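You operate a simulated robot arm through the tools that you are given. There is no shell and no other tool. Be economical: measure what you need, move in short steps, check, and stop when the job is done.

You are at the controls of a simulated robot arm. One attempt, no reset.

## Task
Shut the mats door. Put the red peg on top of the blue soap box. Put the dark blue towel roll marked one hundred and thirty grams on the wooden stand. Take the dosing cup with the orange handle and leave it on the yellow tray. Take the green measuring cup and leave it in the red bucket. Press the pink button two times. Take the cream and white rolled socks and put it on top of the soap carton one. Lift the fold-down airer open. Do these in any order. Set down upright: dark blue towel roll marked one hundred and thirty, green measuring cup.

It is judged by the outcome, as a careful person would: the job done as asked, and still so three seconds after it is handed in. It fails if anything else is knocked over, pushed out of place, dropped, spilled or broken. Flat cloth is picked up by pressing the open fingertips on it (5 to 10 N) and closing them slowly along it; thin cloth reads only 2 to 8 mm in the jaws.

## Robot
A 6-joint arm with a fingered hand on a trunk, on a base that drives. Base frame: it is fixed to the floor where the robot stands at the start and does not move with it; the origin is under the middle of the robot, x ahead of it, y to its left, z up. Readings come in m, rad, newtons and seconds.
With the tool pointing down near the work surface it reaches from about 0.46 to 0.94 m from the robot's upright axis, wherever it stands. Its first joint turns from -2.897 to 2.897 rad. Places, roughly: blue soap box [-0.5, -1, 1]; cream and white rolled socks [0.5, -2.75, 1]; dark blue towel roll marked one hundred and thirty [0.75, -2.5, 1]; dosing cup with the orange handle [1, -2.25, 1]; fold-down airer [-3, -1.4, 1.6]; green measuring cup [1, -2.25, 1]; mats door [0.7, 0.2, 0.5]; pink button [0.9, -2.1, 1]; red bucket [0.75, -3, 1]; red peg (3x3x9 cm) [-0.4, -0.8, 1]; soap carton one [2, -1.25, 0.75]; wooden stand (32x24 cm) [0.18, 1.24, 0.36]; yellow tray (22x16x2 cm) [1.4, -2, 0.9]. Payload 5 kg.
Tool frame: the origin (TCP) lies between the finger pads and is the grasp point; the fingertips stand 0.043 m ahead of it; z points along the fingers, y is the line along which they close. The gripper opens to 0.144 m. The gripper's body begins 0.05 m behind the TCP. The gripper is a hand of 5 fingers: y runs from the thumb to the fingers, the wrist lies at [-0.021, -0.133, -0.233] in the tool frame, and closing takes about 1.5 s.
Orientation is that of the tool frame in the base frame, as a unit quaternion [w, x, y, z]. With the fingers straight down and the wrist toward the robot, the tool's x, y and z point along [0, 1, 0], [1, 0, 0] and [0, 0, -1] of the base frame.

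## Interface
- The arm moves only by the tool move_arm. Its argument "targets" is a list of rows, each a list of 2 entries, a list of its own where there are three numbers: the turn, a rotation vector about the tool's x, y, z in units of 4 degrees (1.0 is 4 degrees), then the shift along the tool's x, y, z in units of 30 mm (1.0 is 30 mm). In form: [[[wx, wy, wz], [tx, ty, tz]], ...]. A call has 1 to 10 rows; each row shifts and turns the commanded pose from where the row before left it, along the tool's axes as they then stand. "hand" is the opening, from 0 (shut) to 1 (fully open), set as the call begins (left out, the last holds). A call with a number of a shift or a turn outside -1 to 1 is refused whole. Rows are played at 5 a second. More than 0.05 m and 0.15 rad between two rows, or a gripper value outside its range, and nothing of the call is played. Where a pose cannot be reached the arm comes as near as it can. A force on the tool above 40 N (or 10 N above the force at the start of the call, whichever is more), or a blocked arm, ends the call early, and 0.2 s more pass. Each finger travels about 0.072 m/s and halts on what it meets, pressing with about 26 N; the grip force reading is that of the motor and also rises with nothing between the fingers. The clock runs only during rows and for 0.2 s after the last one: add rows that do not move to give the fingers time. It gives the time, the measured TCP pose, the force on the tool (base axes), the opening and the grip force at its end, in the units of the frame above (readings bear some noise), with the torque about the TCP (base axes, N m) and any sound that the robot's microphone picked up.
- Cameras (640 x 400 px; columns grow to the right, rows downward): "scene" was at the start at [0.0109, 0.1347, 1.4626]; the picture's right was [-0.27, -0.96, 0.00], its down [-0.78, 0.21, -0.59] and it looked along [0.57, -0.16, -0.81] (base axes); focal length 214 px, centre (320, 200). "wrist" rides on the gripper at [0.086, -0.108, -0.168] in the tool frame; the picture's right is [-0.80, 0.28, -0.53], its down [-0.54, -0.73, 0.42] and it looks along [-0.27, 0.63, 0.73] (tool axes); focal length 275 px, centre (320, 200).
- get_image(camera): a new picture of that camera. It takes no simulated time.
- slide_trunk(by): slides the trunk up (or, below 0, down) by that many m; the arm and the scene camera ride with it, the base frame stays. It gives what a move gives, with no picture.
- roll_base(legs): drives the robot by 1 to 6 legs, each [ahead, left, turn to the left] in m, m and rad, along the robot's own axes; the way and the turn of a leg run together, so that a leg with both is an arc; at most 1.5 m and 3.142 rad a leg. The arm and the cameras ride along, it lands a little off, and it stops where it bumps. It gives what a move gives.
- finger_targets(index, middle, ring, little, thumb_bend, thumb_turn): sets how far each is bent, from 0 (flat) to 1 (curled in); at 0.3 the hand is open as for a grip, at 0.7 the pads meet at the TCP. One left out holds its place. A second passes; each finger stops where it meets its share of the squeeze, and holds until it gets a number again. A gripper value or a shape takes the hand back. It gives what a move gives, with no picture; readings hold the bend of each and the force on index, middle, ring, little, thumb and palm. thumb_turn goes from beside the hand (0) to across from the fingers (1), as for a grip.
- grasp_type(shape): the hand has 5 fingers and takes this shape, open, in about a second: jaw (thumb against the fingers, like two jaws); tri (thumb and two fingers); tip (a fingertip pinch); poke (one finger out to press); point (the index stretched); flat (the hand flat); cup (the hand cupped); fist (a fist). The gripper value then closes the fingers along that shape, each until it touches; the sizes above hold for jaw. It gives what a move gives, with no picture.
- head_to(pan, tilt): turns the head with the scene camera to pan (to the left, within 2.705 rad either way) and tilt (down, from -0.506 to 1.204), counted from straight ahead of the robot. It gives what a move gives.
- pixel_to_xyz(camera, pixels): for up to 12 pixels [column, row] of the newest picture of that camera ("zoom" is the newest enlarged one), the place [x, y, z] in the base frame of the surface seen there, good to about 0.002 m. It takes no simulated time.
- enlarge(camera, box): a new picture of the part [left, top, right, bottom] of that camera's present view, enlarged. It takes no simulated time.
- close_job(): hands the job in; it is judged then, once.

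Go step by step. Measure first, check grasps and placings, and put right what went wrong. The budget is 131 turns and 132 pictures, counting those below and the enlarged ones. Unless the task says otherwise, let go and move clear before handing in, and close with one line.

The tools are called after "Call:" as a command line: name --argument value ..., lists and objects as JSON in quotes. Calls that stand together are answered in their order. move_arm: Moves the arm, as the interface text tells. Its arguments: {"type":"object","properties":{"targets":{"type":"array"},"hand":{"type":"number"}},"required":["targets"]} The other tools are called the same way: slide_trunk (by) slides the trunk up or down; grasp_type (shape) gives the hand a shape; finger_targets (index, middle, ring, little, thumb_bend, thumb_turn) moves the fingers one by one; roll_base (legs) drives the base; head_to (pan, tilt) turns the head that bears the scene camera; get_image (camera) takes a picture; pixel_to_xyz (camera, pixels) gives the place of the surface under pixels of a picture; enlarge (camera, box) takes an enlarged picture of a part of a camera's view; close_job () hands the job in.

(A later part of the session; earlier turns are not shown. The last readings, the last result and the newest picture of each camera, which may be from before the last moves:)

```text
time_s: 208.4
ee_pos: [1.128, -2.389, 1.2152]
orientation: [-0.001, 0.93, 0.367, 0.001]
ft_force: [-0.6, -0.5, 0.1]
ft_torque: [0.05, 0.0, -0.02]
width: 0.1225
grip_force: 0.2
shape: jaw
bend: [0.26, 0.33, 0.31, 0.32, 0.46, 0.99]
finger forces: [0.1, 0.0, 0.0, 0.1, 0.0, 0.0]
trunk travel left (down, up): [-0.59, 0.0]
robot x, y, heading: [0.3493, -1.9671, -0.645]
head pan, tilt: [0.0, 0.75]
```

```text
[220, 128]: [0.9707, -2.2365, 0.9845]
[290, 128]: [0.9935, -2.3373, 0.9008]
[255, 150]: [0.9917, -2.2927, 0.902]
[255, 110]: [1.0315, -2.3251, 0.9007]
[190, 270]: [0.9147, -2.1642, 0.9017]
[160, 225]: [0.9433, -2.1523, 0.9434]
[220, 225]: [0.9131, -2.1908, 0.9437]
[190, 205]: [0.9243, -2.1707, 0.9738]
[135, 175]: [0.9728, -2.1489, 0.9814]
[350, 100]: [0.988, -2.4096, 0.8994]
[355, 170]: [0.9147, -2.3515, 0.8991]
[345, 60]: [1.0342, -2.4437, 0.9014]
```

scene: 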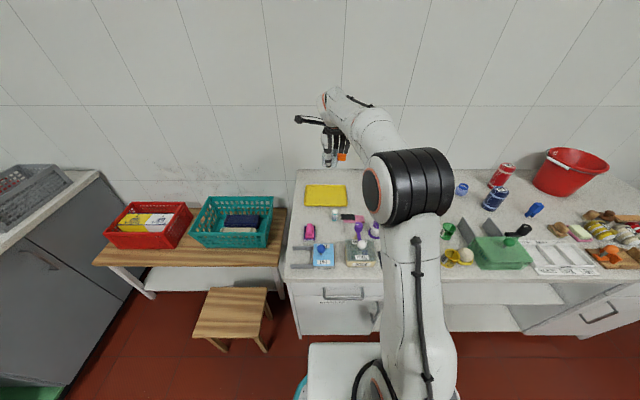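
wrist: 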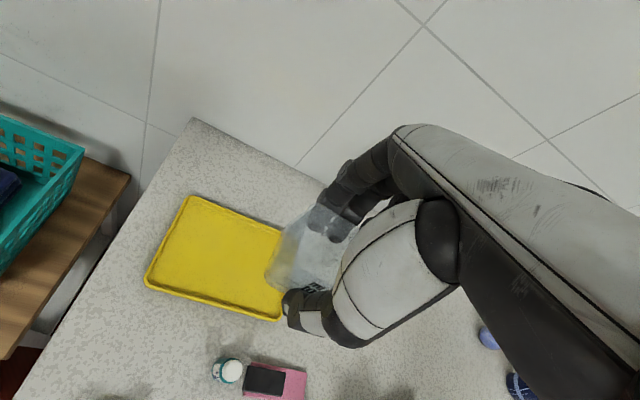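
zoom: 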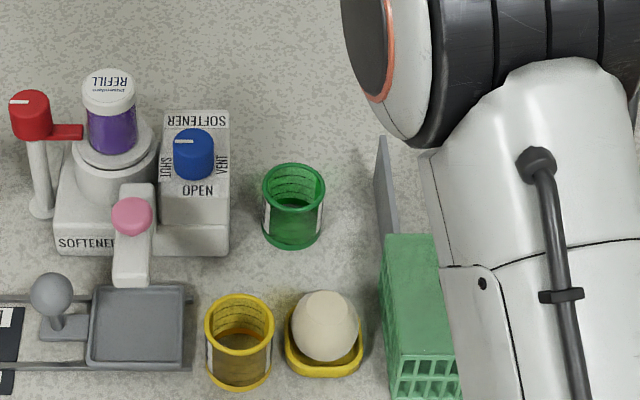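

Call:
pixel_to_xyz --camera "zoom" --pixels '[[267, 188], [322, 188], [294, 166], [294, 211], [292, 240], [240, 298], [209, 318], [272, 318], [379, 150], [384, 200], [325, 295], [228, 200]]'

Call:
pixel_to_xyz --camera "zoom" --pixels '[[226, 130], [228, 240], [390, 240], [240, 347], [240, 300], [300, 300], [270, 205], [318, 205]]'

```text
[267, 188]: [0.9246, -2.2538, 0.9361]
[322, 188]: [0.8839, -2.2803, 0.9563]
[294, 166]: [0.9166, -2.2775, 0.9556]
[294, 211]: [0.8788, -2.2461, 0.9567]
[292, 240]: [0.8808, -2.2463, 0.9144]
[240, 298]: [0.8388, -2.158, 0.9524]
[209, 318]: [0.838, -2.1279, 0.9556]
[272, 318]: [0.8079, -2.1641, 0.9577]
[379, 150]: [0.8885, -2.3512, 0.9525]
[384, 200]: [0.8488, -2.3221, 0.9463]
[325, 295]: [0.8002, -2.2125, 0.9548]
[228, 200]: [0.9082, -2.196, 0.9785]
```

```text
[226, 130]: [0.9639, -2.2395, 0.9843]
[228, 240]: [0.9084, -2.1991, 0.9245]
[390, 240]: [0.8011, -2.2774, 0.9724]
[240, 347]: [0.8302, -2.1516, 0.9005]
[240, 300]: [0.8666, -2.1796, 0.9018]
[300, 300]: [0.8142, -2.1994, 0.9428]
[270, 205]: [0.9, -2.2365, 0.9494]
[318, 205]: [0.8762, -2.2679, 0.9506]
```

Green cup centre (0.898,-2.262), Ø≈5 cm, with 8 cm free in front, 3.3 cm left, 5 cm right. Move over it with a slightly left yaw.

Call:
move_arm --targets '[[[0, 0, 0], [-0.3, -0.926, 0]], [[0, 0, 0], [-0.3, -0.926, 0]], [[0, 0, 0], [-0.3, -0.926, 0]], [[0, 0, 0], [-0.3, -0.926, 0]], [[0, 0, 0], [-0.3, -0.926, 0]], [[0, 0, 0], [-0.3, -0.926, 0]], [[0, 0, 0], [-0.3, -0.926, 0]], [[0, 0, 0], [-0.3, -0.926, 0]], [[0, 0, 0], [-0.3, -0.926, 0]]]' --hand 0.85

Call:
move_arm --targets '[[[0, 0, -1], [0, 0, 0]], [[0, 0, -1], [0, 0, 0]], [[0, 0, -1], [0, 0, 0]], [[0, 0, -0.97], [0, 0, 0]], [[0, 0, 0], [0, 0, 1]], [[0, 0, 0], [0, 0, 1]], [[0, 0, 0], [0, 0, 1]], [[0, 0, 0], [0, 0, 1]], [[0, 0, 0], [0, 0, 1]]]'

Call:
get_image --camera "wrist"

Call:
enlarge --camera "scene" --box '[290, 190, 390, 270]'

```text
time_s: 210.4
ee_pos: [0.8963, -2.2625, 1.2143]
orientation: [0.0, 0.93, 0.367, 0.001]
ft_force: [0.1, 0.0, 1.0]
ft_torque: [0.02, 0.01, -0.03]
width: 0.1223
grip_force: 0.0
shape: jaw
bend: [0.26, 0.33, 0.31, 0.32, 0.46, 0.99]
finger forces: [0.0, 0.1, 0.0, 0.0, 0.1, 0.1]
trunk travel left (down, up): [-0.59, 0.0]
robot x, y, heading: [0.3492, -1.9679, -0.638]
head pan, tilt: [0.0, 0.75]
```

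```text
time_s: 212.4
ee_pos: [0.8994, -2.2616, 1.0626]
orientation: [0.0, 0.87, 0.493, 0.0]
ft_force: [0.0, -0.4, 0.0]
ft_torque: [0.01, 0.02, -0.02]
width: 0.1221
grip_force: 0.0
shape: jaw
bend: [0.26, 0.33, 0.31, 0.32, 0.46, 0.99]
finger forces: [0.0, 0.0, 0.0, 0.1, 0.0, 0.1]
trunk travel left (down, up): [-0.59, 0.0]
robot x, y, heading: [0.3545, -1.9668, -0.642]
head pan, tilt: [0.0, 0.75]
```

```text
48 pictures are left
```

wrist: 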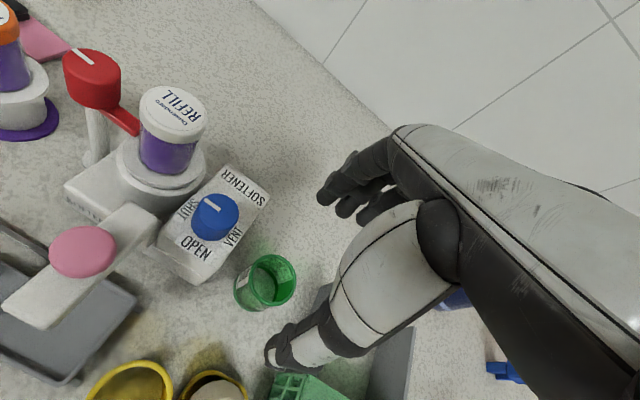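

```text
5.00 times, centred on (340, 230) of scene
```

zoom: 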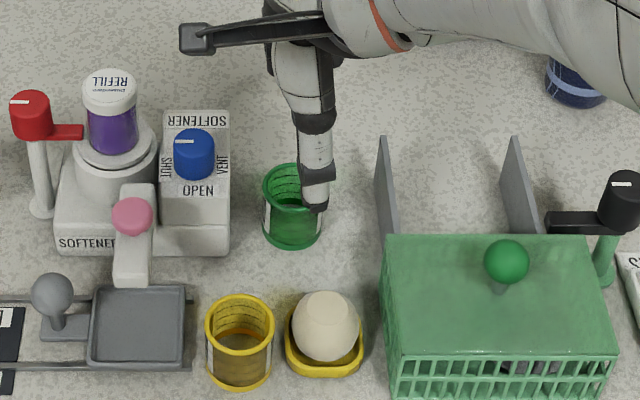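

Alignment is good. Descend 11 cm, close, and lift slightly.

Call:
move_arm --targets '[[[0, 0, 0], [0, 0, 1]], [[0, 0, 0], [0, 0, 1]], [[0, 0, 0], [0, 0, 0.8]], [[0, 0, 0], [0, 0, 0.5]], [[0, 0, 0], [0, 0, 0.35]]]'

Call:
move_arm --targets '[[[0, 0, 0], [0, 0, 0]], [[0, 0, 0], [0, 0, 0]], [[0, 0, 0], [0, 0, 0]], [[0, 0, 0], [0, 0, 0]], [[0, 0, 0], [0, 0, 0]], [[0, 0, 0], [0, 0, 0]], [[0, 0, 0], [0, 0, 0]]]' --hand 0.1

Call:
move_arm --targets '[[[0, 0, 0], [0, 0, -0.5]], [[0, 0, 0], [0, 0, -1]], [[0, 0, 0], [0, 0, -1]], [[0, 0, 0], [0, 0, -1]], [[0, 0, 0], [0, 0, -1]], [[0, 0, 0], [0, 0, -1]], [[0, 0, 0], [0, 0, -1]], [[0, 0, 0], [0, 0, -1]], [[0, 0, 0], [0, 0, -1]], [[0, 0, 0], [0, 0, -1]]]'

Call:
get_image --camera "wrist"

Call:
get_image --camera "scene"

```text
time_s: 213.6
ee_pos: [0.8998, -2.2629, 0.9699]
orientation: [0.0, 0.871, 0.492, 0.0]
ft_force: [1.0, 0.3, -0.9]
ft_torque: [0.0, 0.01, -0.02]
width: 0.1223
grip_force: 0.2
shape: jaw
bend: [0.26, 0.33, 0.31, 0.32, 0.46, 0.99]
finger forces: [0.0, 0.0, 0.0, 0.0, 0.0, 0.1]
out of reach, approached as far as the arm can: row 4, 5
trunk travel left (down, up): [-0.59, 0.0]
robot x, y, heading: [0.3476, -1.9714, -0.644]
head pan, tilt: [0.0, 0.75]
```

```text
time_s: 215.2
ee_pos: [0.8982, -2.2637, 0.9691]
orientation: [0.001, 0.871, 0.49, -0.001]
ft_force: [-0.1, 0.3, 0.4]
ft_torque: [-0.01, 0.01, -0.03]
width: 0.0405
grip_force: 26.2
shape: jaw
bend: [0.74, 0.57, 0.58, 0.55, 0.75, 1.0]
finger forces: [14.0, 7.0, 0.1, 0.0, 21.0, 0.0]
trunk travel left (down, up): [-0.59, 0.0]
robot x, y, heading: [0.3519, -1.9682, -0.641]
head pan, tilt: [0.0, 0.75]
```

```text
time_s: 217.4
ee_pos: [0.9001, -2.2601, 1.2493]
orientation: [0.001, 0.871, 0.492, 0.0]
ft_force: [-0.7, -0.2, 0.0]
ft_torque: [0.01, -0.01, 0.03]
width: 0.0405
grip_force: 26.2
shape: jaw
bend: [0.74, 0.57, 0.58, 0.55, 0.75, 1.0]
finger forces: [14.2, 7.3, 0.0, 0.1, 20.9, 0.0]
out of reach, approached as far as the arm can: row 1
trunk travel left (down, up): [-0.59, 0.0]
robot x, y, heading: [0.3494, -1.9674, -0.643]
head pan, tilt: [0.0, 0.75]
```

```text
46 pictures are left
```

wrist: 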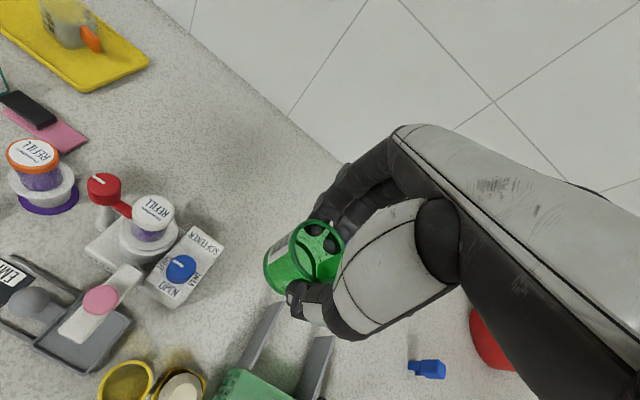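

```text
45 pictures are left
```

scene: 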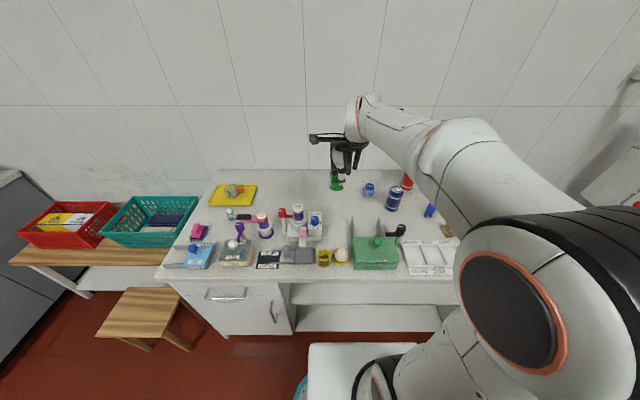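

Green cup is held upright (bottom ≈69 mm below TCP). Drive right toward the bucket and measure it.

Call:
roll_base --legs '[[0, -0.5, 0]]'

Call:
get_image --camera "wrist"

Call:
get_image --camera "scene"

```text
time_s: 220.4
ee_pos: [0.5885, -2.6751, 1.2493]
orientation: [0.0, 0.874, 0.486, 0.001]
ft_force: [0.4, -0.6, -1.4]
ft_torque: [0.01, -0.01, 0.02]
width: 0.0407
grip_force: 26.0
shape: jaw
bend: [0.74, 0.57, 0.58, 0.55, 0.75, 1.0]
finger forces: [14.2, 7.2, 0.0, 0.0, 20.9, 0.0]
trunk travel left (down, up): [-0.59, 0.0]
robot x, y, heading: [0.0457, -2.3731, -0.654]
head pan, tilt: [0.0, 0.75]
```

```text
44 pictures are left
```

wrist: 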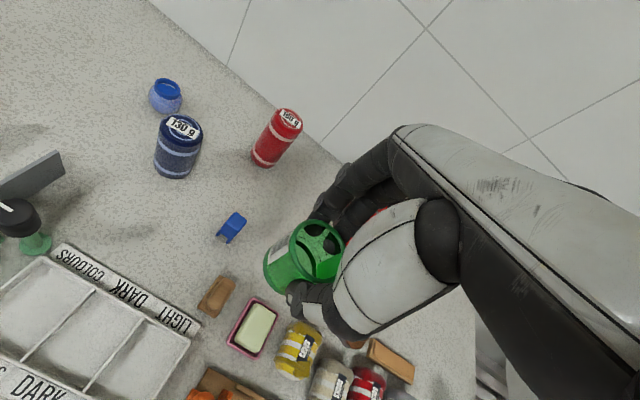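

```text
43 pictures are left
```

scene: 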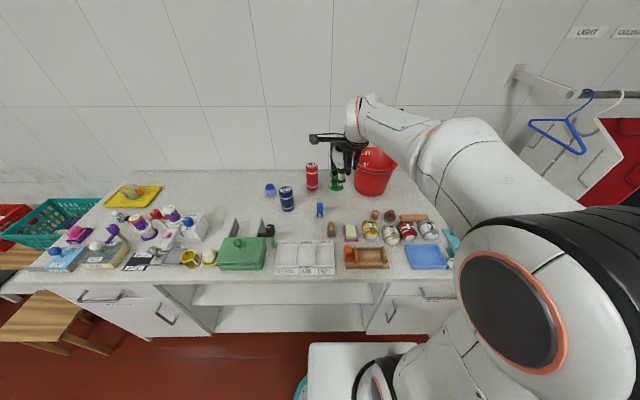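

Zoom on the bucket and the roll/socks area.

Call:
enlarge --camera "scene" --box '[260, 130, 460, 270]'

Call:
pixel_to_xyz --camera "zoom" --pixels '[[305, 75], [430, 85], [340, 195], [410, 195], [380, 90], [375, 120], [350, 70], [400, 65], [85, 180], [85, 165], [430, 315], [330, 310]]'

```text
2.86 times, centred on (360, 200) of scene
```

zoom: 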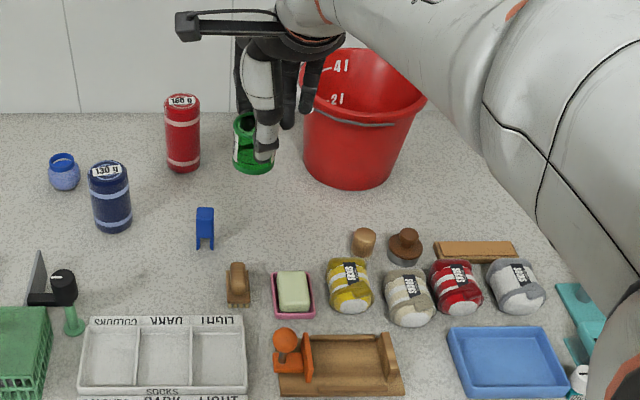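

```text
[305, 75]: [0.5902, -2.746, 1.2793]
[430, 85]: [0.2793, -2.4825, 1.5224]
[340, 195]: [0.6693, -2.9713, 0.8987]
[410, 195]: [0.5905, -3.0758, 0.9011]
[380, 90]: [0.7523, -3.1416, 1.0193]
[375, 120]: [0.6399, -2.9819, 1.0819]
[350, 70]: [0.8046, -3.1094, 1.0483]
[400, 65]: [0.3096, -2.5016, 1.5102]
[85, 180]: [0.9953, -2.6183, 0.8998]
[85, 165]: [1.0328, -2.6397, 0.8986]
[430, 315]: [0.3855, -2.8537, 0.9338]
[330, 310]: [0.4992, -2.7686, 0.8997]
```

Bucket: front rim (0.640,-2.982,1.082), far wall u≈2.52, so centre ≈(0.722,-3.054). Close the distance with the base, then look before moving over it.

Call:
roll_base --legs '[[0.06, -0.12, 0]]'

Call:
move_arm --targets '[[[0, 0, 0], [0, 0, -1]], [[0, 0, 0], [0, 1, 0]], [[0, 0, 0], [0, 1, 0]], [[0, 0, 0], [0, 1, 0]], [[0, 0, 0], [0, 1, 0]]]'

Call:
get_image --camera "wrist"

Call:
enlarge --camera "scene" --box '[260, 90, 420, 230]'

```text
time_s: 221.7
ee_pos: [0.5645, -2.8089, 1.2501]
orientation: [0.0, 0.873, 0.487, 0.001]
ft_force: [-0.5, 0.3, -0.8]
ft_torque: [0.06, 0.0, 0.02]
width: 0.0404
grip_force: 26.1
shape: jaw
bend: [0.74, 0.57, 0.58, 0.55, 0.75, 1.0]
finger forces: [14.2, 7.2, 0.0, 0.0, 20.9, 0.0]
trunk travel left (down, up): [-0.59, 0.0]
robot x, y, heading: [0.019, -2.5087, -0.654]
head pan, tilt: [0.0, 0.75]
```

```text
time_s: 222.9
ee_pos: [0.6685, -2.8727, 1.2758]
orientation: [0.0, 0.873, 0.487, 0.0]
ft_force: [0.5, 0.2, -0.8]
ft_torque: [0.01, 0.04, 0.0]
width: 0.0405
grip_force: 25.7
shape: jaw
bend: [0.74, 0.57, 0.58, 0.55, 0.75, 1.0]
finger forces: [14.3, 7.3, 0.0, 0.0, 21.0, 0.0]
trunk travel left (down, up): [-0.59, 0.0]
robot x, y, heading: [0.0254, -2.5098, -0.652]
head pan, tilt: [0.0, 0.75]
```

```text
41 pictures are left
```

wrist: 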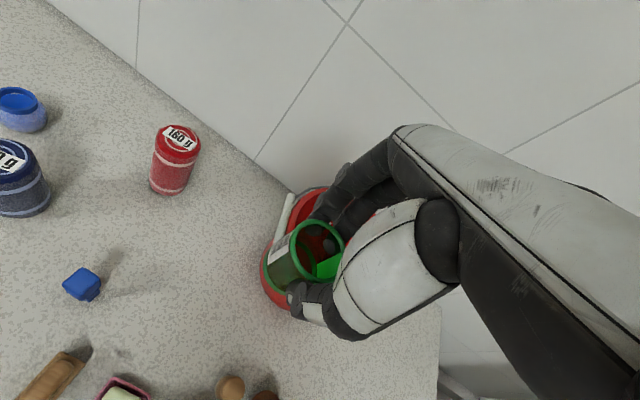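

```text
2.86 times, centred on (340, 160) of scene
```

zoom: 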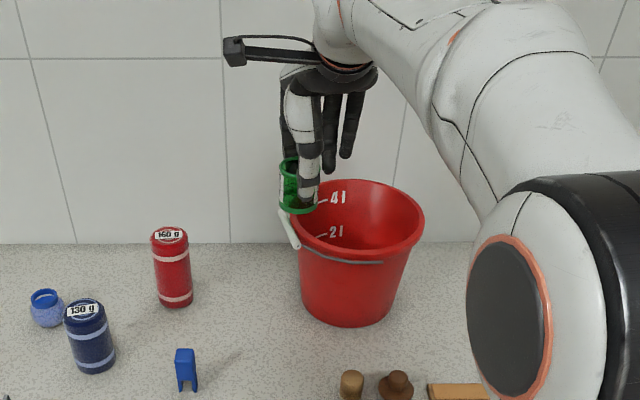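

Rim now visible; measure rim points and the interior floor.

Call:
pixel_to_xyz --camera "zoom" --pixels '[[360, 257], [420, 218], [302, 232], [370, 182], [400, 190], [400, 250], [375, 243], [345, 245], [355, 235], [385, 235], [340, 318], [370, 318]]'

```text
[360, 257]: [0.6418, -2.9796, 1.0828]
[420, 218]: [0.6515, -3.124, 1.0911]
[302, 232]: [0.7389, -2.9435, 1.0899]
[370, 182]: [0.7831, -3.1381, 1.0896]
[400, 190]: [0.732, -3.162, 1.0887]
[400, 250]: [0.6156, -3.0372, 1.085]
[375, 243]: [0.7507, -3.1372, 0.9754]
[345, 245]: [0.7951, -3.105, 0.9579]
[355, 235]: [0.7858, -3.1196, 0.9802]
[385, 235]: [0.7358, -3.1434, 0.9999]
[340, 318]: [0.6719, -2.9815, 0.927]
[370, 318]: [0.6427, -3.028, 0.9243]
```

Bucket centre (0.718,-3.052), radius ≈0.106, rim z 1.09. Move over it (biased so all fingers fit) and lower part way.

Call:
move_arm --targets '[[[0, 0, 0], [-0.742, 0.908, 0]], [[0, 0, 0], [-0.742, 0.908, 0]], [[0, 0, 0], [-0.742, 0.908, 0]], [[0, 0, 0], [-0.742, 0.908, 0]], [[0, 0, 0], [-0.742, 0.908, 0]], [[0, 0, 0], [0, 0, 1]], [[0, 0, 0], [0, 0, 1]], [[0, 0, 0], [0, 0, 1]], [[0, 0, 0], [0, 0, 1]]]'

Call:
enlarge --camera "scene" --box '[280, 90, 420, 220]'

Call:
get_image --camera "wrist"

```text
time_s: 224.9
ee_pos: [0.7243, -3.0358, 1.1628]
orientation: [0.001, 0.874, 0.486, 0.002]
ft_force: [-0.8, 0.4, 1.1]
ft_torque: [-0.01, -0.02, 0.03]
width: 0.0407
grip_force: 26.2
shape: jaw
bend: [0.74, 0.57, 0.59, 0.55, 0.75, 1.0]
finger forces: [14.0, 7.5, 0.0, 0.0, 20.8, 0.0]
trunk travel left (down, up): [-0.59, 0.0]
robot x, y, heading: [0.0247, -2.5093, -0.653]
head pan, tilt: [0.0, 0.75]
```

```text
3.08 times, centred on (350, 155) of scene
```

zoom: 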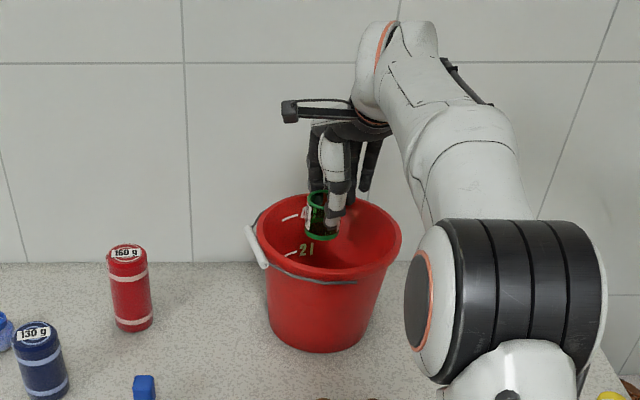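

```text
38 pictures are left
```

wrist: 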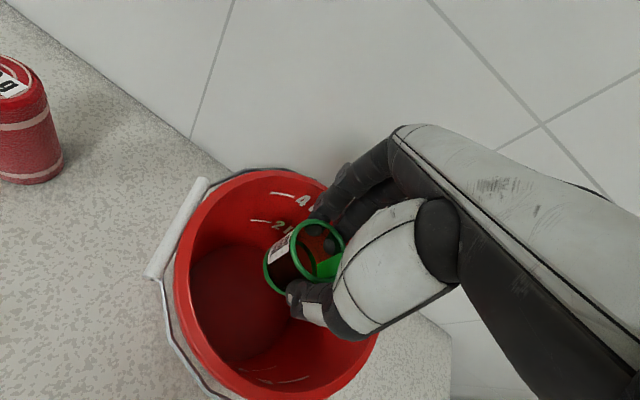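

Measure the bucket floor to set the depth.

Call:
pixel_to_xyz --camera "wrist" --pixels '[[240, 310], [200, 300], [250, 345], [225, 260], [270, 320]]'

```text
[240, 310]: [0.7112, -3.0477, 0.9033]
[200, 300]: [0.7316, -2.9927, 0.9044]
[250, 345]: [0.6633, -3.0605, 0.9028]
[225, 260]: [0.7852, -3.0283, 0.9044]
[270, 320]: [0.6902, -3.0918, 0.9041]
```

Floor z≈0.904, so TCP goal ≈0.974. Lower slowly.

Call:
move_arm --targets '[[[0, 0, 0], [0, 0, 0.7]], [[0, 0, 0], [0, 0, 0.7]], [[0, 0, 0], [0, 0, 0.7]], [[0, 0, 0], [0, 0, 0.7]], [[0, 0, 0], [0, 0, 0.7]], [[0, 0, 0], [0, 0, 0.7]], [[0, 0, 0], [0, 0, 0.7]], [[0, 0, 0], [0, 0, 0.6]], [[0, 0, 0], [0, 0, 0.3]]]'

Call:
get_image --camera "wrist"

Call:
enlarge --camera "scene" --box '[280, 90, 420, 220]'

```text
time_s: 226.9
ee_pos: [0.7243, -3.0388, 0.9835]
orientation: [0.001, 0.874, 0.486, 0.0]
ft_force: [-0.4, -0.3, 0.6]
ft_torque: [-0.02, -0.03, -0.02]
width: 0.0401
grip_force: 26.2
shape: jaw
bend: [0.74, 0.57, 0.59, 0.55, 0.75, 1.0]
finger forces: [14.1, 7.5, 0.0, 0.0, 20.7, 0.1]
trunk travel left (down, up): [-0.59, 0.0]
robot x, y, heading: [0.0209, -2.5092, -0.646]
head pan, tilt: [0.0, 0.75]
```

```text
37 pictures are left
```

wrist: 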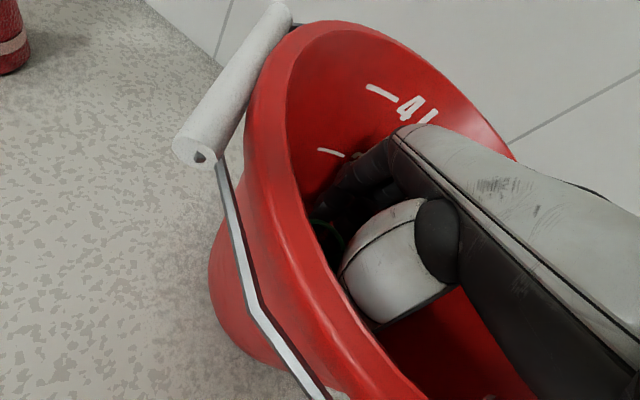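

```text
3.08 times, centred on (350, 155) of scene
```

zoom: 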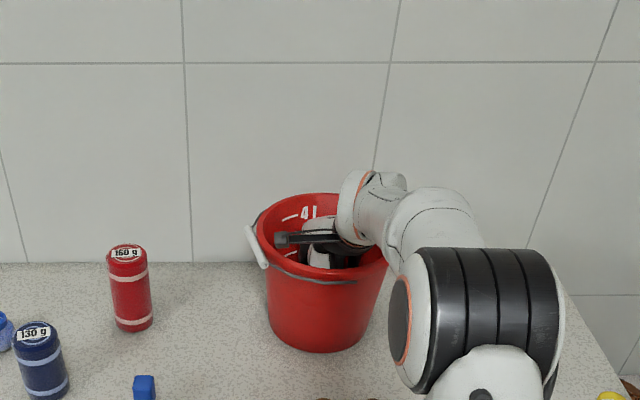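

Continue the last 9 mm to contact, then open modestly.

Call:
move_arm --targets '[[[0, 0, 0], [0, 0, 0.15]], [[0, 0, 0], [0, 0, 0.1]], [[0, 0, 0], [0, 0, 0.07]], [[0, 0, 0], [0, 0, 0]]]'

```text
time_s: 227.9
ee_pos: [0.7247, -3.038, 0.9757]
orientation: [0.0, 0.873, 0.488, 0.0]
ft_force: [0.3, 0.4, 0.2]
ft_torque: [0.0, -0.03, 0.01]
width: 0.0404
grip_force: 26.4
shape: jaw
bend: [0.74, 0.57, 0.59, 0.55, 0.75, 1.0]
finger forces: [14.0, 7.4, 0.0, 0.0, 20.7, 0.1]
trunk travel left (down, up): [-0.59, 0.0]
robot x, y, heading: [0.0211, -2.5084, -0.648]
head pan, tilt: [0.0, 0.75]
```

Call:
move_arm --targets '[[[0, 0, 0], [0, 0, 0.06]], [[0, 0, 0], [0, 0, 0.05]], [[0, 0, 0], [0, 0, 0]]]'

Call:
move_arm --targets '[[[0, 0, 0], [0, 0, 0]], [[0, 0, 0], [0, 0, 0]], [[0, 0, 0], [0, 0, 0]], [[0, 0, 0], [0, 0, 0]], [[0, 0, 0], [0, 0, 0]], [[0, 0, 0], [0, 0, 0]]]' --hand 0.7

```text
time_s: 228.7
ee_pos: [0.7235, -3.038, 0.9735]
orientation: [0.001, 0.873, 0.487, 0.001]
ft_force: [-1.2, 1.3, 8.2]
ft_torque: [-0.01, -0.11, 0.01]
width: 0.0405
grip_force: 25.8
shape: jaw
bend: [0.74, 0.57, 0.59, 0.55, 0.75, 1.0]
finger forces: [14.0, 7.8, 0.0, 0.0, 22.1, 0.1]
trunk travel left (down, up): [-0.59, 0.0]
robot x, y, heading: [0.0198, -2.5077, -0.647]
head pan, tilt: [0.0, 0.75]
```

```text
time_s: 230.1
ee_pos: [0.724, -3.0384, 0.9718]
orientation: [0.001, 0.874, 0.486, 0.001]
ft_force: [-0.1, 0.6, 0.1]
ft_torque: [0.01, -0.06, -0.03]
width: 0.1002
grip_force: 0.0
shape: jaw
bend: [0.27, 0.37, 0.35, 0.34, 0.6, 0.99]
finger forces: [0.1, 0.0, 0.1, 1.6, 0.9, 0.0]
trunk travel left (down, up): [-0.59, 0.0]
robot x, y, heading: [0.0141, -2.5072, -0.647]
head pan, tilt: [0.0, 0.75]
```

Contact at 8 N, then released with only light touches. Lift slowly straight up and check.

Call:
move_arm --targets '[[[0, 0, 0], [0, 0, -0.3]], [[0, 0, 0], [0, 0, -0.5]], [[0, 0, 0], [0, 0, -0.7]], [[0, 0, 0], [0, 0, -1]], [[0, 0, 0], [0, 0, -1]], [[0, 0, 0], [0, 0, -1]], [[0, 0, 0], [0, 0, -1]], [[0, 0, 0], [0, 0, -1]], [[0, 0, 0], [0, 0, -1]], [[0, 0, 0], [0, 0, -1]]]'

Call:
get_image --camera "wrist"

Call:
enlarge --camera "scene" --box '[220, 110, 420, 250]'

```text
time_s: 232.3
ee_pos: [0.7235, -3.0356, 1.2272]
orientation: [0.0, 0.873, 0.488, 0.0]
ft_force: [0.5, -0.1, -1.2]
ft_torque: [-0.02, -0.01, 0.01]
width: 0.1006
grip_force: 0.0
shape: jaw
bend: [0.27, 0.37, 0.35, 0.35, 0.6, 0.99]
finger forces: [0.0, 0.0, 0.1, 0.0, 0.0, 0.0]
trunk travel left (down, up): [-0.59, 0.0]
robot x, y, heading: [0.0191, -2.5052, -0.654]
head pan, tilt: [0.0, 0.75]
```

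```text
35 pictures are left
```

wrist: 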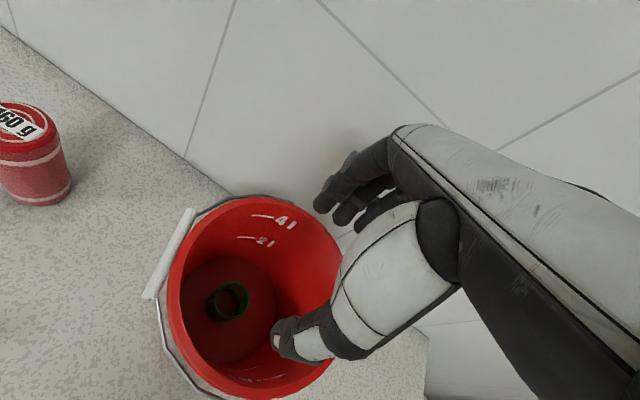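

```text
2.86 times, centred on (320, 180) of scene
```

zoom: 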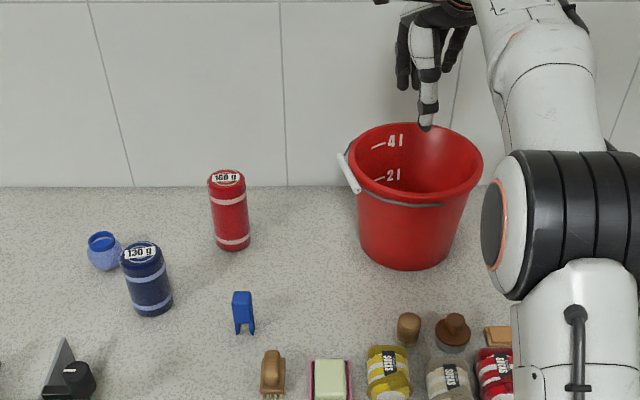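

Green cup stands upright inside the bucket. Next: the cream-and-white socks; move the hand back over the near part of the counter and look.

Call:
move_arm --targets '[[[0, 0, 0], [0, -1, 0]], [[0, 0, 0], [0, -1, 0]], [[0, 0, 0], [0, -1, 0]], [[0, 0, 0], [0, -1, 0]], [[0, 0, 0], [0, -1, 0]], [[0, 0, 0], [0, -1, 0]], [[0, 0, 0], [0, -1, 0]], [[0, 0, 0], [0, -1, 0]], [[0, 0, 0], [0, -1, 0]], [[0, 0, 0], [0, -1, 0]]]' --hand 1

Call:
head_to --pan 0.15 --tilt 0.9

Call:
get_image --camera "scene"

Call:
get_image --camera "wrist"

```text
time_s: 234.5
ee_pos: [0.4715, -2.8794, 1.2292]
orientation: [0.001, 0.873, 0.487, 0.001]
ft_force: [-0.9, 0.1, -0.5]
ft_torque: [-0.02, 0.0, 0.02]
width: 0.1437
grip_force: 0.1
shape: jaw
bend: [0.3, 0.3, 0.3, 0.3, 0.3, 0.98]
finger forces: [0.0, 0.0, 0.1, 0.1, 0.1, 0.0]
trunk travel left (down, up): [-0.59, 0.0]
robot x, y, heading: [0.0195, -2.5081, -0.654]
head pan, tilt: [0.0, 0.75]
```

```text
time_s: 235.2
ee_pos: [0.4711, -2.8808, 1.2269]
orientation: [0.002, 0.873, 0.488, 0.001]
ft_force: [0.3, -0.7, -0.2]
ft_torque: [0.0, -0.01, 0.02]
width: 0.1436
grip_force: 0.0
shape: jaw
bend: [0.3, 0.3, 0.3, 0.3, 0.3, 0.98]
finger forces: [0.0, 0.0, 0.1, 0.1, 0.1, 0.0]
trunk travel left (down, up): [-0.59, 0.0]
robot x, y, heading: [0.0223, -2.506, -0.648]
head pan, tilt: [0.15, 0.901]
```

```text
33 pictures are left
```

scene: 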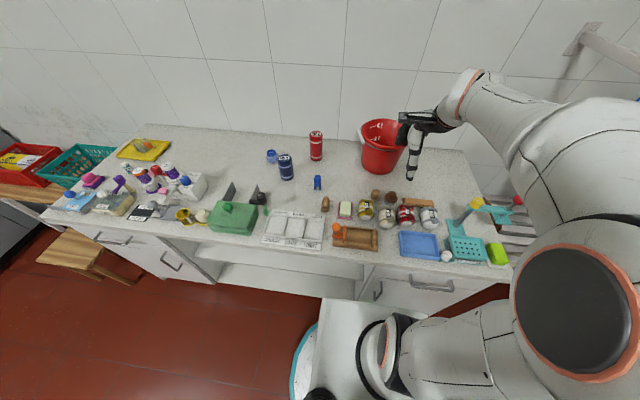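

```text
32 pictures are left
```

wrist: 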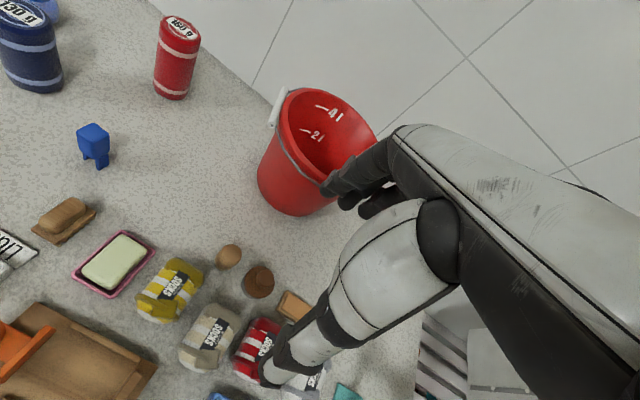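

Cream socks at wrist px (209,338). Measure it and its neighbours.

Call:
pixel_to_xyz --camera "wrist" --pixels '[[209, 338], [205, 305], [240, 320], [212, 370], [180, 353], [200, 275], [165, 318], [240, 370], [265, 318], [172, 290]]'

Call:
enlarge --camera "scene" --box '[330, 180, 450, 260]'

Call:
pixel_to_xyz --camera "zoom" --pixels '[[288, 175], [265, 175], [310, 175], [288, 150], [288, 200], [180, 150], [400, 185], [290, 225]]'

```text
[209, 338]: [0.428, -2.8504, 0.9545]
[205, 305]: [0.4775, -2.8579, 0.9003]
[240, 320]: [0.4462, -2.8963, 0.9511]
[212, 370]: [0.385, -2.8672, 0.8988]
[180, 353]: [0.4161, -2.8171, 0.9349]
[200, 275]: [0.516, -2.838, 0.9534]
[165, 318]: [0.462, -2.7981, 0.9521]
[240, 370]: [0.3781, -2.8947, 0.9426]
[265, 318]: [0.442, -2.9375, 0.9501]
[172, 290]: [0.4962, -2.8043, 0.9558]
```

```text
5.00 times, centred on (390, 220) of scene
```

zoom: 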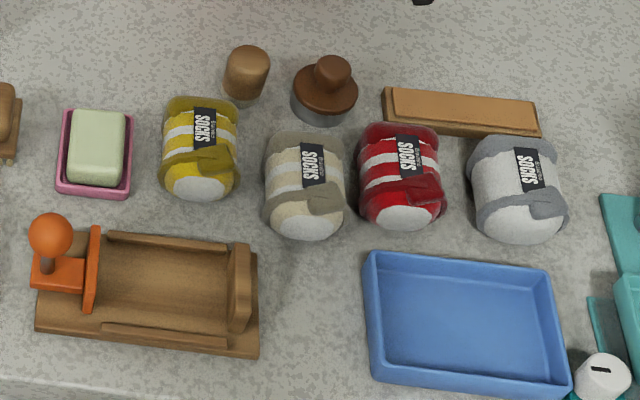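

```text
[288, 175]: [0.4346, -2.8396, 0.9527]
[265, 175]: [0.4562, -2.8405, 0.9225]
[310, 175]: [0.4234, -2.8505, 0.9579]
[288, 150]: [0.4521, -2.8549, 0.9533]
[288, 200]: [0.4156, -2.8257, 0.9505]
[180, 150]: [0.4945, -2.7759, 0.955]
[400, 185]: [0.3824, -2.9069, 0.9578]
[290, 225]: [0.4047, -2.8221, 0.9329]
```

Behind the cream roll there are a cork and a stopper; measure their front edges and heights versus the roll's back edge.

Call:
pixel_to_xyz --camera "zoom" --pixels '[[325, 120], [305, 110], [325, 95], [330, 65], [247, 100], [247, 60], [300, 133], [275, 130], [288, 122], [345, 140], [235, 190], [365, 190]]'

Call:
pixel_to_xyz --camera "zoom" --pixels '[[250, 240], [370, 258], [305, 240], [320, 150], [345, 175], [345, 210], [268, 205], [262, 150], [335, 225], [305, 136]]'

```text
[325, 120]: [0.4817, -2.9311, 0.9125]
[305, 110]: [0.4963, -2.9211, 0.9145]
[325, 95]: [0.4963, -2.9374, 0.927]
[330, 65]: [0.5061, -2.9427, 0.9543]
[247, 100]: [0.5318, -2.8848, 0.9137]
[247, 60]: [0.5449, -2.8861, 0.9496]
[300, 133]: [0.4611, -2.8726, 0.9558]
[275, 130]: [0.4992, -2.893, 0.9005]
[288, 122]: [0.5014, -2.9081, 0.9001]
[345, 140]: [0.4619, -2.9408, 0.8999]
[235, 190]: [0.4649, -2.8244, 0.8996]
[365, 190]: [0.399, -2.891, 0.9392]
```

```text
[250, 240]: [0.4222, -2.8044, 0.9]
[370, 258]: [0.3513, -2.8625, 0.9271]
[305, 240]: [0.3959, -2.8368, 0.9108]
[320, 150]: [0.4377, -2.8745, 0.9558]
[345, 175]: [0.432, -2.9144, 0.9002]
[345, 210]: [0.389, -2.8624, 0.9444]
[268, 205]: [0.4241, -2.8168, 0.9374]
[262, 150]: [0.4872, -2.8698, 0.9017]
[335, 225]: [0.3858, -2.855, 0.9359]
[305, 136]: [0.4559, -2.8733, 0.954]
```

Enough room: 4.7 cm behind, open space in front. Lower the trunk 12 cm, align the jaw along u over the cream socks, partly open.

Call:
slide_trunk --by -0.12

Call:
move_arm --targets '[[[0, 0, 0.66], [0, 0, 0]], [[0, 0, 0.66], [0, 0, 0]], [[0, 0, 0], [-0.1, -0.82, 0]], [[0, 0, 0], [-0.1, -0.82, 0]], [[0, 0, 0], [0, 0, 0]]]' --hand 0.78

Call:
enlarge --camera "wrist" --box '[120, 200, 400, 400]'

```text
time_s: 236.7
ee_pos: [0.4702, -2.8797, 1.1072]
orientation: [0.001, 0.873, 0.488, 0.001]
ft_force: [0.4, 0.3, -0.1]
ft_torque: [-0.04, 0.0, -0.02]
width: 0.1436
grip_force: 0.1
shape: jaw
bend: [0.3, 0.3, 0.3, 0.3, 0.3, 0.98]
finger forces: [0.0, 0.1, 0.1, 0.1, 0.0, 0.0]
trunk travel left (down, up): [-0.47, 0.12]
robot x, y, heading: [0.0225, -2.5106, -0.656]
head pan, tilt: [0.15, 0.901]
```

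```text
time_s: 237.9
ee_pos: [0.4279, -2.8571, 1.1064]
orientation: [0.001, 0.895, 0.446, 0.002]
ft_force: [-0.3, 0.9, 0.5]
ft_torque: [-0.07, 0.01, 0.04]
width: 0.1127
grip_force: 0.0
shape: jaw
bend: [0.26, 0.35, 0.33, 0.33, 0.53, 0.99]
finger forces: [0.0, 0.0, 0.0, 0.0, 0.0, 0.0]
trunk travel left (down, up): [-0.47, 0.12]
robot x, y, heading: [0.0201, -2.5068, -0.646]
head pan, tilt: [0.15, 0.901]
```

```text
2.00 times, centred on (260, 300) of wrist
```

zoom: 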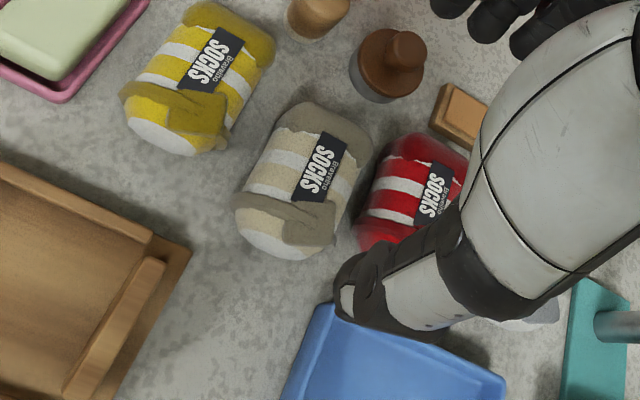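

Check the thumb tip's plan position before descending.

Call:
pixel_to_xyz --camera "zoom" --pixels '[[345, 300], [360, 270], [400, 320], [325, 310], [190, 250], [480, 20], [460, 5], [310, 150]]'

```text
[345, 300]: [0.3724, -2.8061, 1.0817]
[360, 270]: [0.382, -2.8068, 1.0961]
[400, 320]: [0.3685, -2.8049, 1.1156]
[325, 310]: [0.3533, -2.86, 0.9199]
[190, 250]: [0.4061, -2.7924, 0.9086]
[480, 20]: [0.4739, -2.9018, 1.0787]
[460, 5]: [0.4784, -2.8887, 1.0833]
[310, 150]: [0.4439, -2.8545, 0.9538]
```

Thumb and fingers have clear landing spots. Descend and close on the socks.

Call:
move_arm --targets '[[[0, 0, 0], [0, 0, 1]], [[0, 0, 0], [0, 0, 1]], [[0, 0, 0], [0, 0, 1]], [[0, 0, 0], [0, 0, 1]], [[0, 0, 0], [0, 0, 0.7]], [[0, 0, 0], [0, 0, 0.4]]]'

Call:
move_arm --targets '[[[0, 0, 0], [0, 0, 0]], [[0, 0, 0], [0, 0, 0]], [[0, 0, 0], [0, 0, 0]], [[0, 0, 0], [0, 0, 0]], [[0, 0, 0], [0, 0, 0]], [[0, 0, 0], [0, 0, 0]], [[0, 0, 0], [0, 0, 0]]]' --hand 0.2

Call:
move_arm --targets '[[[0, 0, 0], [0, 0, -0.4]], [[0, 0, 0], [0, 0, -0.8]], [[0, 0, 0], [0, 0, -1]], [[0, 0, 0], [0, 0, -1]], [[0, 0, 0], [0, 0, -1]]]'

Call:
enlarge --camera "scene" --box '[330, 150, 450, 260]'

```text
time_s: 239.3
ee_pos: [0.4282, -2.8546, 0.9545]
orientation: [0.001, 0.895, 0.446, 0.0]
ft_force: [0.5, -0.5, -1.0]
ft_torque: [-0.06, -0.04, 0.04]
width: 0.1124
grip_force: 0.0
shape: jaw
bend: [0.26, 0.35, 0.33, 0.33, 0.53, 0.99]
finger forces: [0.1, 0.0, 0.0, 0.4, 0.0, 0.0]
trunk travel left (down, up): [-0.47, 0.12]
robot x, y, heading: [0.019, -2.504, -0.65]
head pan, tilt: [0.15, 0.901]
```

```text
time_s: 240.9
ee_pos: [0.4291, -2.8539, 0.9549]
orientation: [0.001, 0.895, 0.446, 0.0]
ft_force: [0.3, -0.4, 0.0]
ft_torque: [0.0, -0.03, 0.02]
width: 0.0735
grip_force: 25.9
shape: jaw
bend: [0.74, 0.44, 0.45, 0.43, 0.71, 1.0]
finger forces: [14.1, 8.0, 0.0, 0.2, 22.2, 0.0]
trunk travel left (down, up): [-0.47, 0.12]
robot x, y, heading: [0.0176, -2.5113, -0.651]
head pan, tilt: [0.15, 0.901]
```

```text
time_s: 242.1
ee_pos: [0.4282, -2.8551, 1.0827]
orientation: [-0.001, 0.895, 0.446, 0.002]
ft_force: [-0.6, -0.6, -1.3]
ft_torque: [0.01, 0.01, -0.02]
width: 0.0734
grip_force: 25.8
shape: jaw
bend: [0.74, 0.44, 0.45, 0.43, 0.71, 1.0]
finger forces: [14.1, 8.2, 0.0, 0.0, 22.2, 0.0]
trunk travel left (down, up): [-0.47, 0.12]
robot x, y, heading: [0.019, -2.5096, -0.652]
head pan, tilt: [0.15, 0.901]
```

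```text
3.64 times, centred on (390, 205) of scene
```

zoom: 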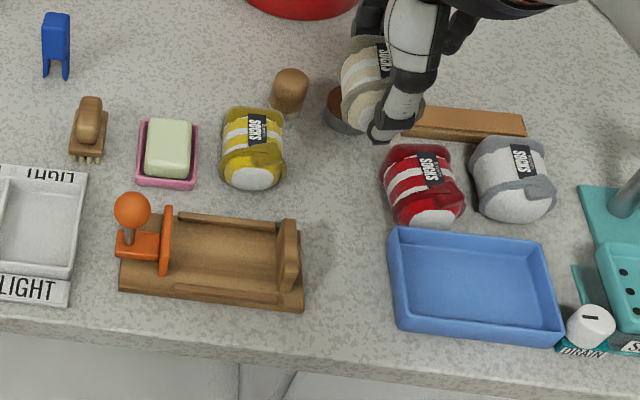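

Socks lifted cleanly. Raise, back off, and drive left to the basket table, then measure carton one.

Call:
slide_trunk --by 0.12

Call:
roll_base --legs '[[-0.22, 0, 0], [0, 1.5, 0], [0, 0.62, 0]]'

Call:
head_to --pan 0.0 --tilt 0.8

Call:
get_image --camera "scene"

```text
time_s: 243.6
ee_pos: [0.4283, -2.8557, 1.2013]
orientation: [0.0, 0.895, 0.447, 0.002]
ft_force: [0.3, -0.7, -0.7]
ft_torque: [0.0, -0.01, -0.01]
width: 0.0734
grip_force: 26.1
shape: jaw
bend: [0.74, 0.44, 0.45, 0.43, 0.71, 1.0]
finger forces: [14.1, 8.3, 0.1, 0.0, 22.3, 0.0]
trunk travel left (down, up): [-0.59, 0.0]
robot x, y, heading: [0.02, -2.5038, -0.651]
head pan, tilt: [0.15, 0.901]
```

```text
time_s: 255.1
ee_pos: [1.5007, -1.0537, 1.2022]
orientation: [0.001, 0.888, 0.46, 0.001]
ft_force: [0.1, 0.4, -0.7]
ft_torque: [0.01, 0.02, -0.01]
width: 0.0734
grip_force: 26.2
shape: jaw
bend: [0.74, 0.44, 0.45, 0.43, 0.71, 1.0]
finger forces: [14.1, 8.2, 0.1, 0.0, 22.3, 0.0]
trunk travel left (down, up): [-0.59, 0.0]
robot x, y, heading: [1.0807, -0.7172, -0.623]
head pan, tilt: [0.15, 0.901]
```

```text
time_s: 255.8
ee_pos: [1.5002, -1.0532, 1.2016]
orientation: [0.0, 0.888, 0.461, 0.001]
ft_force: [0.2, -0.7, -0.6]
ft_torque: [0.04, -0.01, 0.0]
width: 0.0736
grip_force: 26.5
shape: jaw
bend: [0.74, 0.44, 0.45, 0.43, 0.71, 1.0]
finger forces: [14.1, 8.2, 0.1, 0.0, 22.3, 0.1]
trunk travel left (down, up): [-0.59, 0.0]
robot x, y, heading: [1.0771, -0.7171, -0.619]
head pan, tilt: [0.0, 0.799]
```

```text
28 pictures are left
```

scene: 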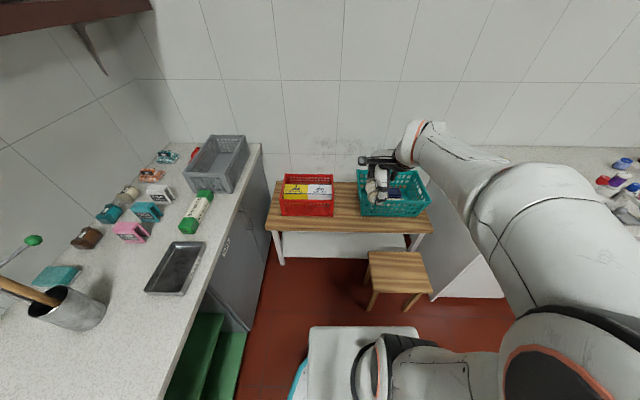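

Zoom on the red basket and measure carton one and the table/stool edges.

Call:
enlarge --camera "scene" --box '[260, 160, 360, 240]'

Call:
pixel_to_xyz --camera "zoom" --pixels '[[310, 125], [310, 150], [340, 150], [275, 150], [350, 125], [285, 165], [340, 165], [100, 85], [360, 85], [225, 150], [210, 195], [350, 195]]'

Call:
pixel_to_xyz --camera "scene" --pixels '[[266, 230], [372, 233], [370, 253], [432, 292], [368, 275], [375, 310]]'

```text
5.00 times, centred on (310, 200) of scene
```

zoom: 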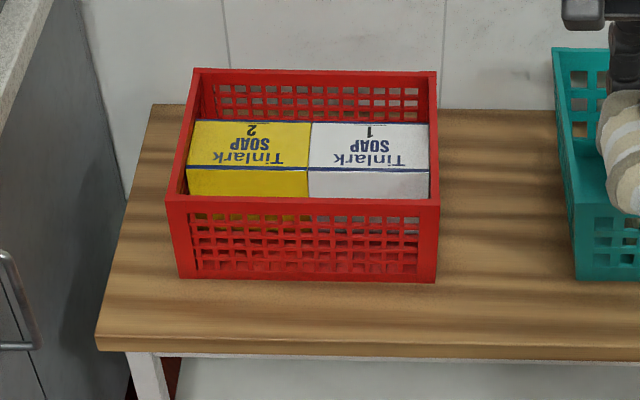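

```text
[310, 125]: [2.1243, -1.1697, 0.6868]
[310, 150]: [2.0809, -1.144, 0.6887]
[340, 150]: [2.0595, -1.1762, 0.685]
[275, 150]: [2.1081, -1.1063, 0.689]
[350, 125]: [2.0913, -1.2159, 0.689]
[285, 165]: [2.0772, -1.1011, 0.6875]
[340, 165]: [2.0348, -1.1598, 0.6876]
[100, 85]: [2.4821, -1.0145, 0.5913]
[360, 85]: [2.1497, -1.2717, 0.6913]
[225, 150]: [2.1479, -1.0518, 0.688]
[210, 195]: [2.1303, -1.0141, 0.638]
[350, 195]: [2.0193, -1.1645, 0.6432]
```

```text
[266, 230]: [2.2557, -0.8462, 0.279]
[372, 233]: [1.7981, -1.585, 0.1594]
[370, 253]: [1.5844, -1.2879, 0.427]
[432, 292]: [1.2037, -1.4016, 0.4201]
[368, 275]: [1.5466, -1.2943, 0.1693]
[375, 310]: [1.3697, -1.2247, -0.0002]
```

Carton one top centre ≈(2.044,-1.212), z 0.688. Drive in to u≈1.5, v≈0.2, then extend over the carton.

Call:
roll_base --legs '[[0, 0.13, -0.025], [0.21, 0, 0]]'

Call:
move_arm --targets '[[[0, 0, 0], [0.2, 1, 0]], [[0, 0, 0], [0.2, 1, 0]], [[0, 0, 0], [0.2, 1, 0]], [[0, 0, 0], [0.2, 1, 0]], [[0, 0, 0], [0.2, 1, 0]], [[0, 0, 0], [0.2, 1, 0]], [[0, 0, 0], [0.2, 1, 0]], [[0, 0, 0], [0.2, 1, 0]], [[0, 0, 0], [0.2, 1, 0]], [[0, 0, 0], [0.2, 1, 0]]]'

```text
time_s: 258.4
ee_pos: [1.7371, -1.0826, 1.2006]
orientation: [0.0, 0.895, 0.447, 0.001]
ft_force: [-0.1, 0.5, -1.2]
ft_torque: [0.05, 0.05, 0.02]
width: 0.0736
grip_force: 25.5
shape: jaw
bend: [0.74, 0.44, 0.45, 0.43, 0.71, 1.0]
finger forces: [14.1, 8.3, 0.0, 0.0, 22.3, 0.1]
trunk travel left (down, up): [-0.59, 0.0]
robot x, y, heading: [1.3276, -0.7353, -0.649]
head pan, tilt: [0.0, 0.799]
```

```text
time_s: 260.6
ee_pos: [2.0147, -1.2158, 1.1979]
orientation: [-0.001, 0.895, 0.447, -0.001]
ft_force: [0.4, -0.1, -0.5]
ft_torque: [0.02, 0.03, -0.01]
width: 0.0734
grip_force: 26.1
shape: jaw
bend: [0.74, 0.44, 0.45, 0.43, 0.71, 1.0]
finger forces: [14.1, 8.1, 0.0, 0.1, 22.4, 0.0]
trunk travel left (down, up): [-0.59, 0.0]
robot x, y, heading: [1.3287, -0.7359, -0.648]
head pan, tilt: [0.0, 0.799]
```

Fine-align, lower the trunk 0.30, and check.

Call:
move_arm --targets '[[[0, 0, 0], [0.69, 0.7, 0]]]'

Call:
slide_trunk --by -0.3

Call:
get_image --camera "wrist"

Call:
enlarge --camera "scene" --box '[250, 120, 410, 230]'

```text
time_s: 261.0
ee_pos: [2.0436, -1.2116, 1.1984]
orientation: [0.0, 0.894, 0.447, 0.0]
ft_force: [-0.1, -0.9, -0.8]
ft_torque: [0.01, 0.02, -0.04]
width: 0.0732
grip_force: 26.1
shape: jaw
bend: [0.74, 0.44, 0.45, 0.43, 0.71, 1.0]
finger forces: [14.1, 8.2, 0.0, 0.1, 22.4, 0.0]
trunk travel left (down, up): [-0.59, 0.0]
robot x, y, heading: [1.327, -0.7364, -0.651]
head pan, tilt: [0.0, 0.799]
```

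```text
time_s: 264.0
ee_pos: [2.0422, -1.2123, 0.8999]
orientation: [-0.001, 0.894, 0.447, 0.001]
ft_force: [0.6, -0.7, -0.7]
ft_torque: [-0.01, -0.02, 0.01]
width: 0.0732
grip_force: 25.5
shape: jaw
bend: [0.74, 0.44, 0.45, 0.43, 0.71, 1.0]
finger forces: [14.0, 8.2, 0.1, 0.0, 22.4, 0.0]
trunk travel left (down, up): [-0.29, 0.3]
robot x, y, heading: [1.3281, -0.7369, -0.646]
head pan, tilt: [0.0, 0.799]
```

```text
26 pictures are left
```

wrist: 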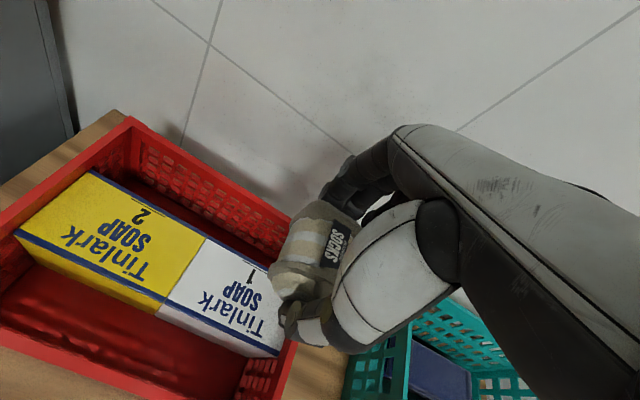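

```text
3.64 times, centred on (330, 175) of scene
```

zoom: 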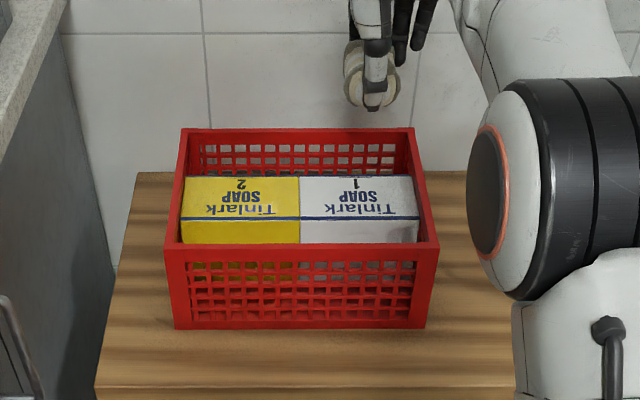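

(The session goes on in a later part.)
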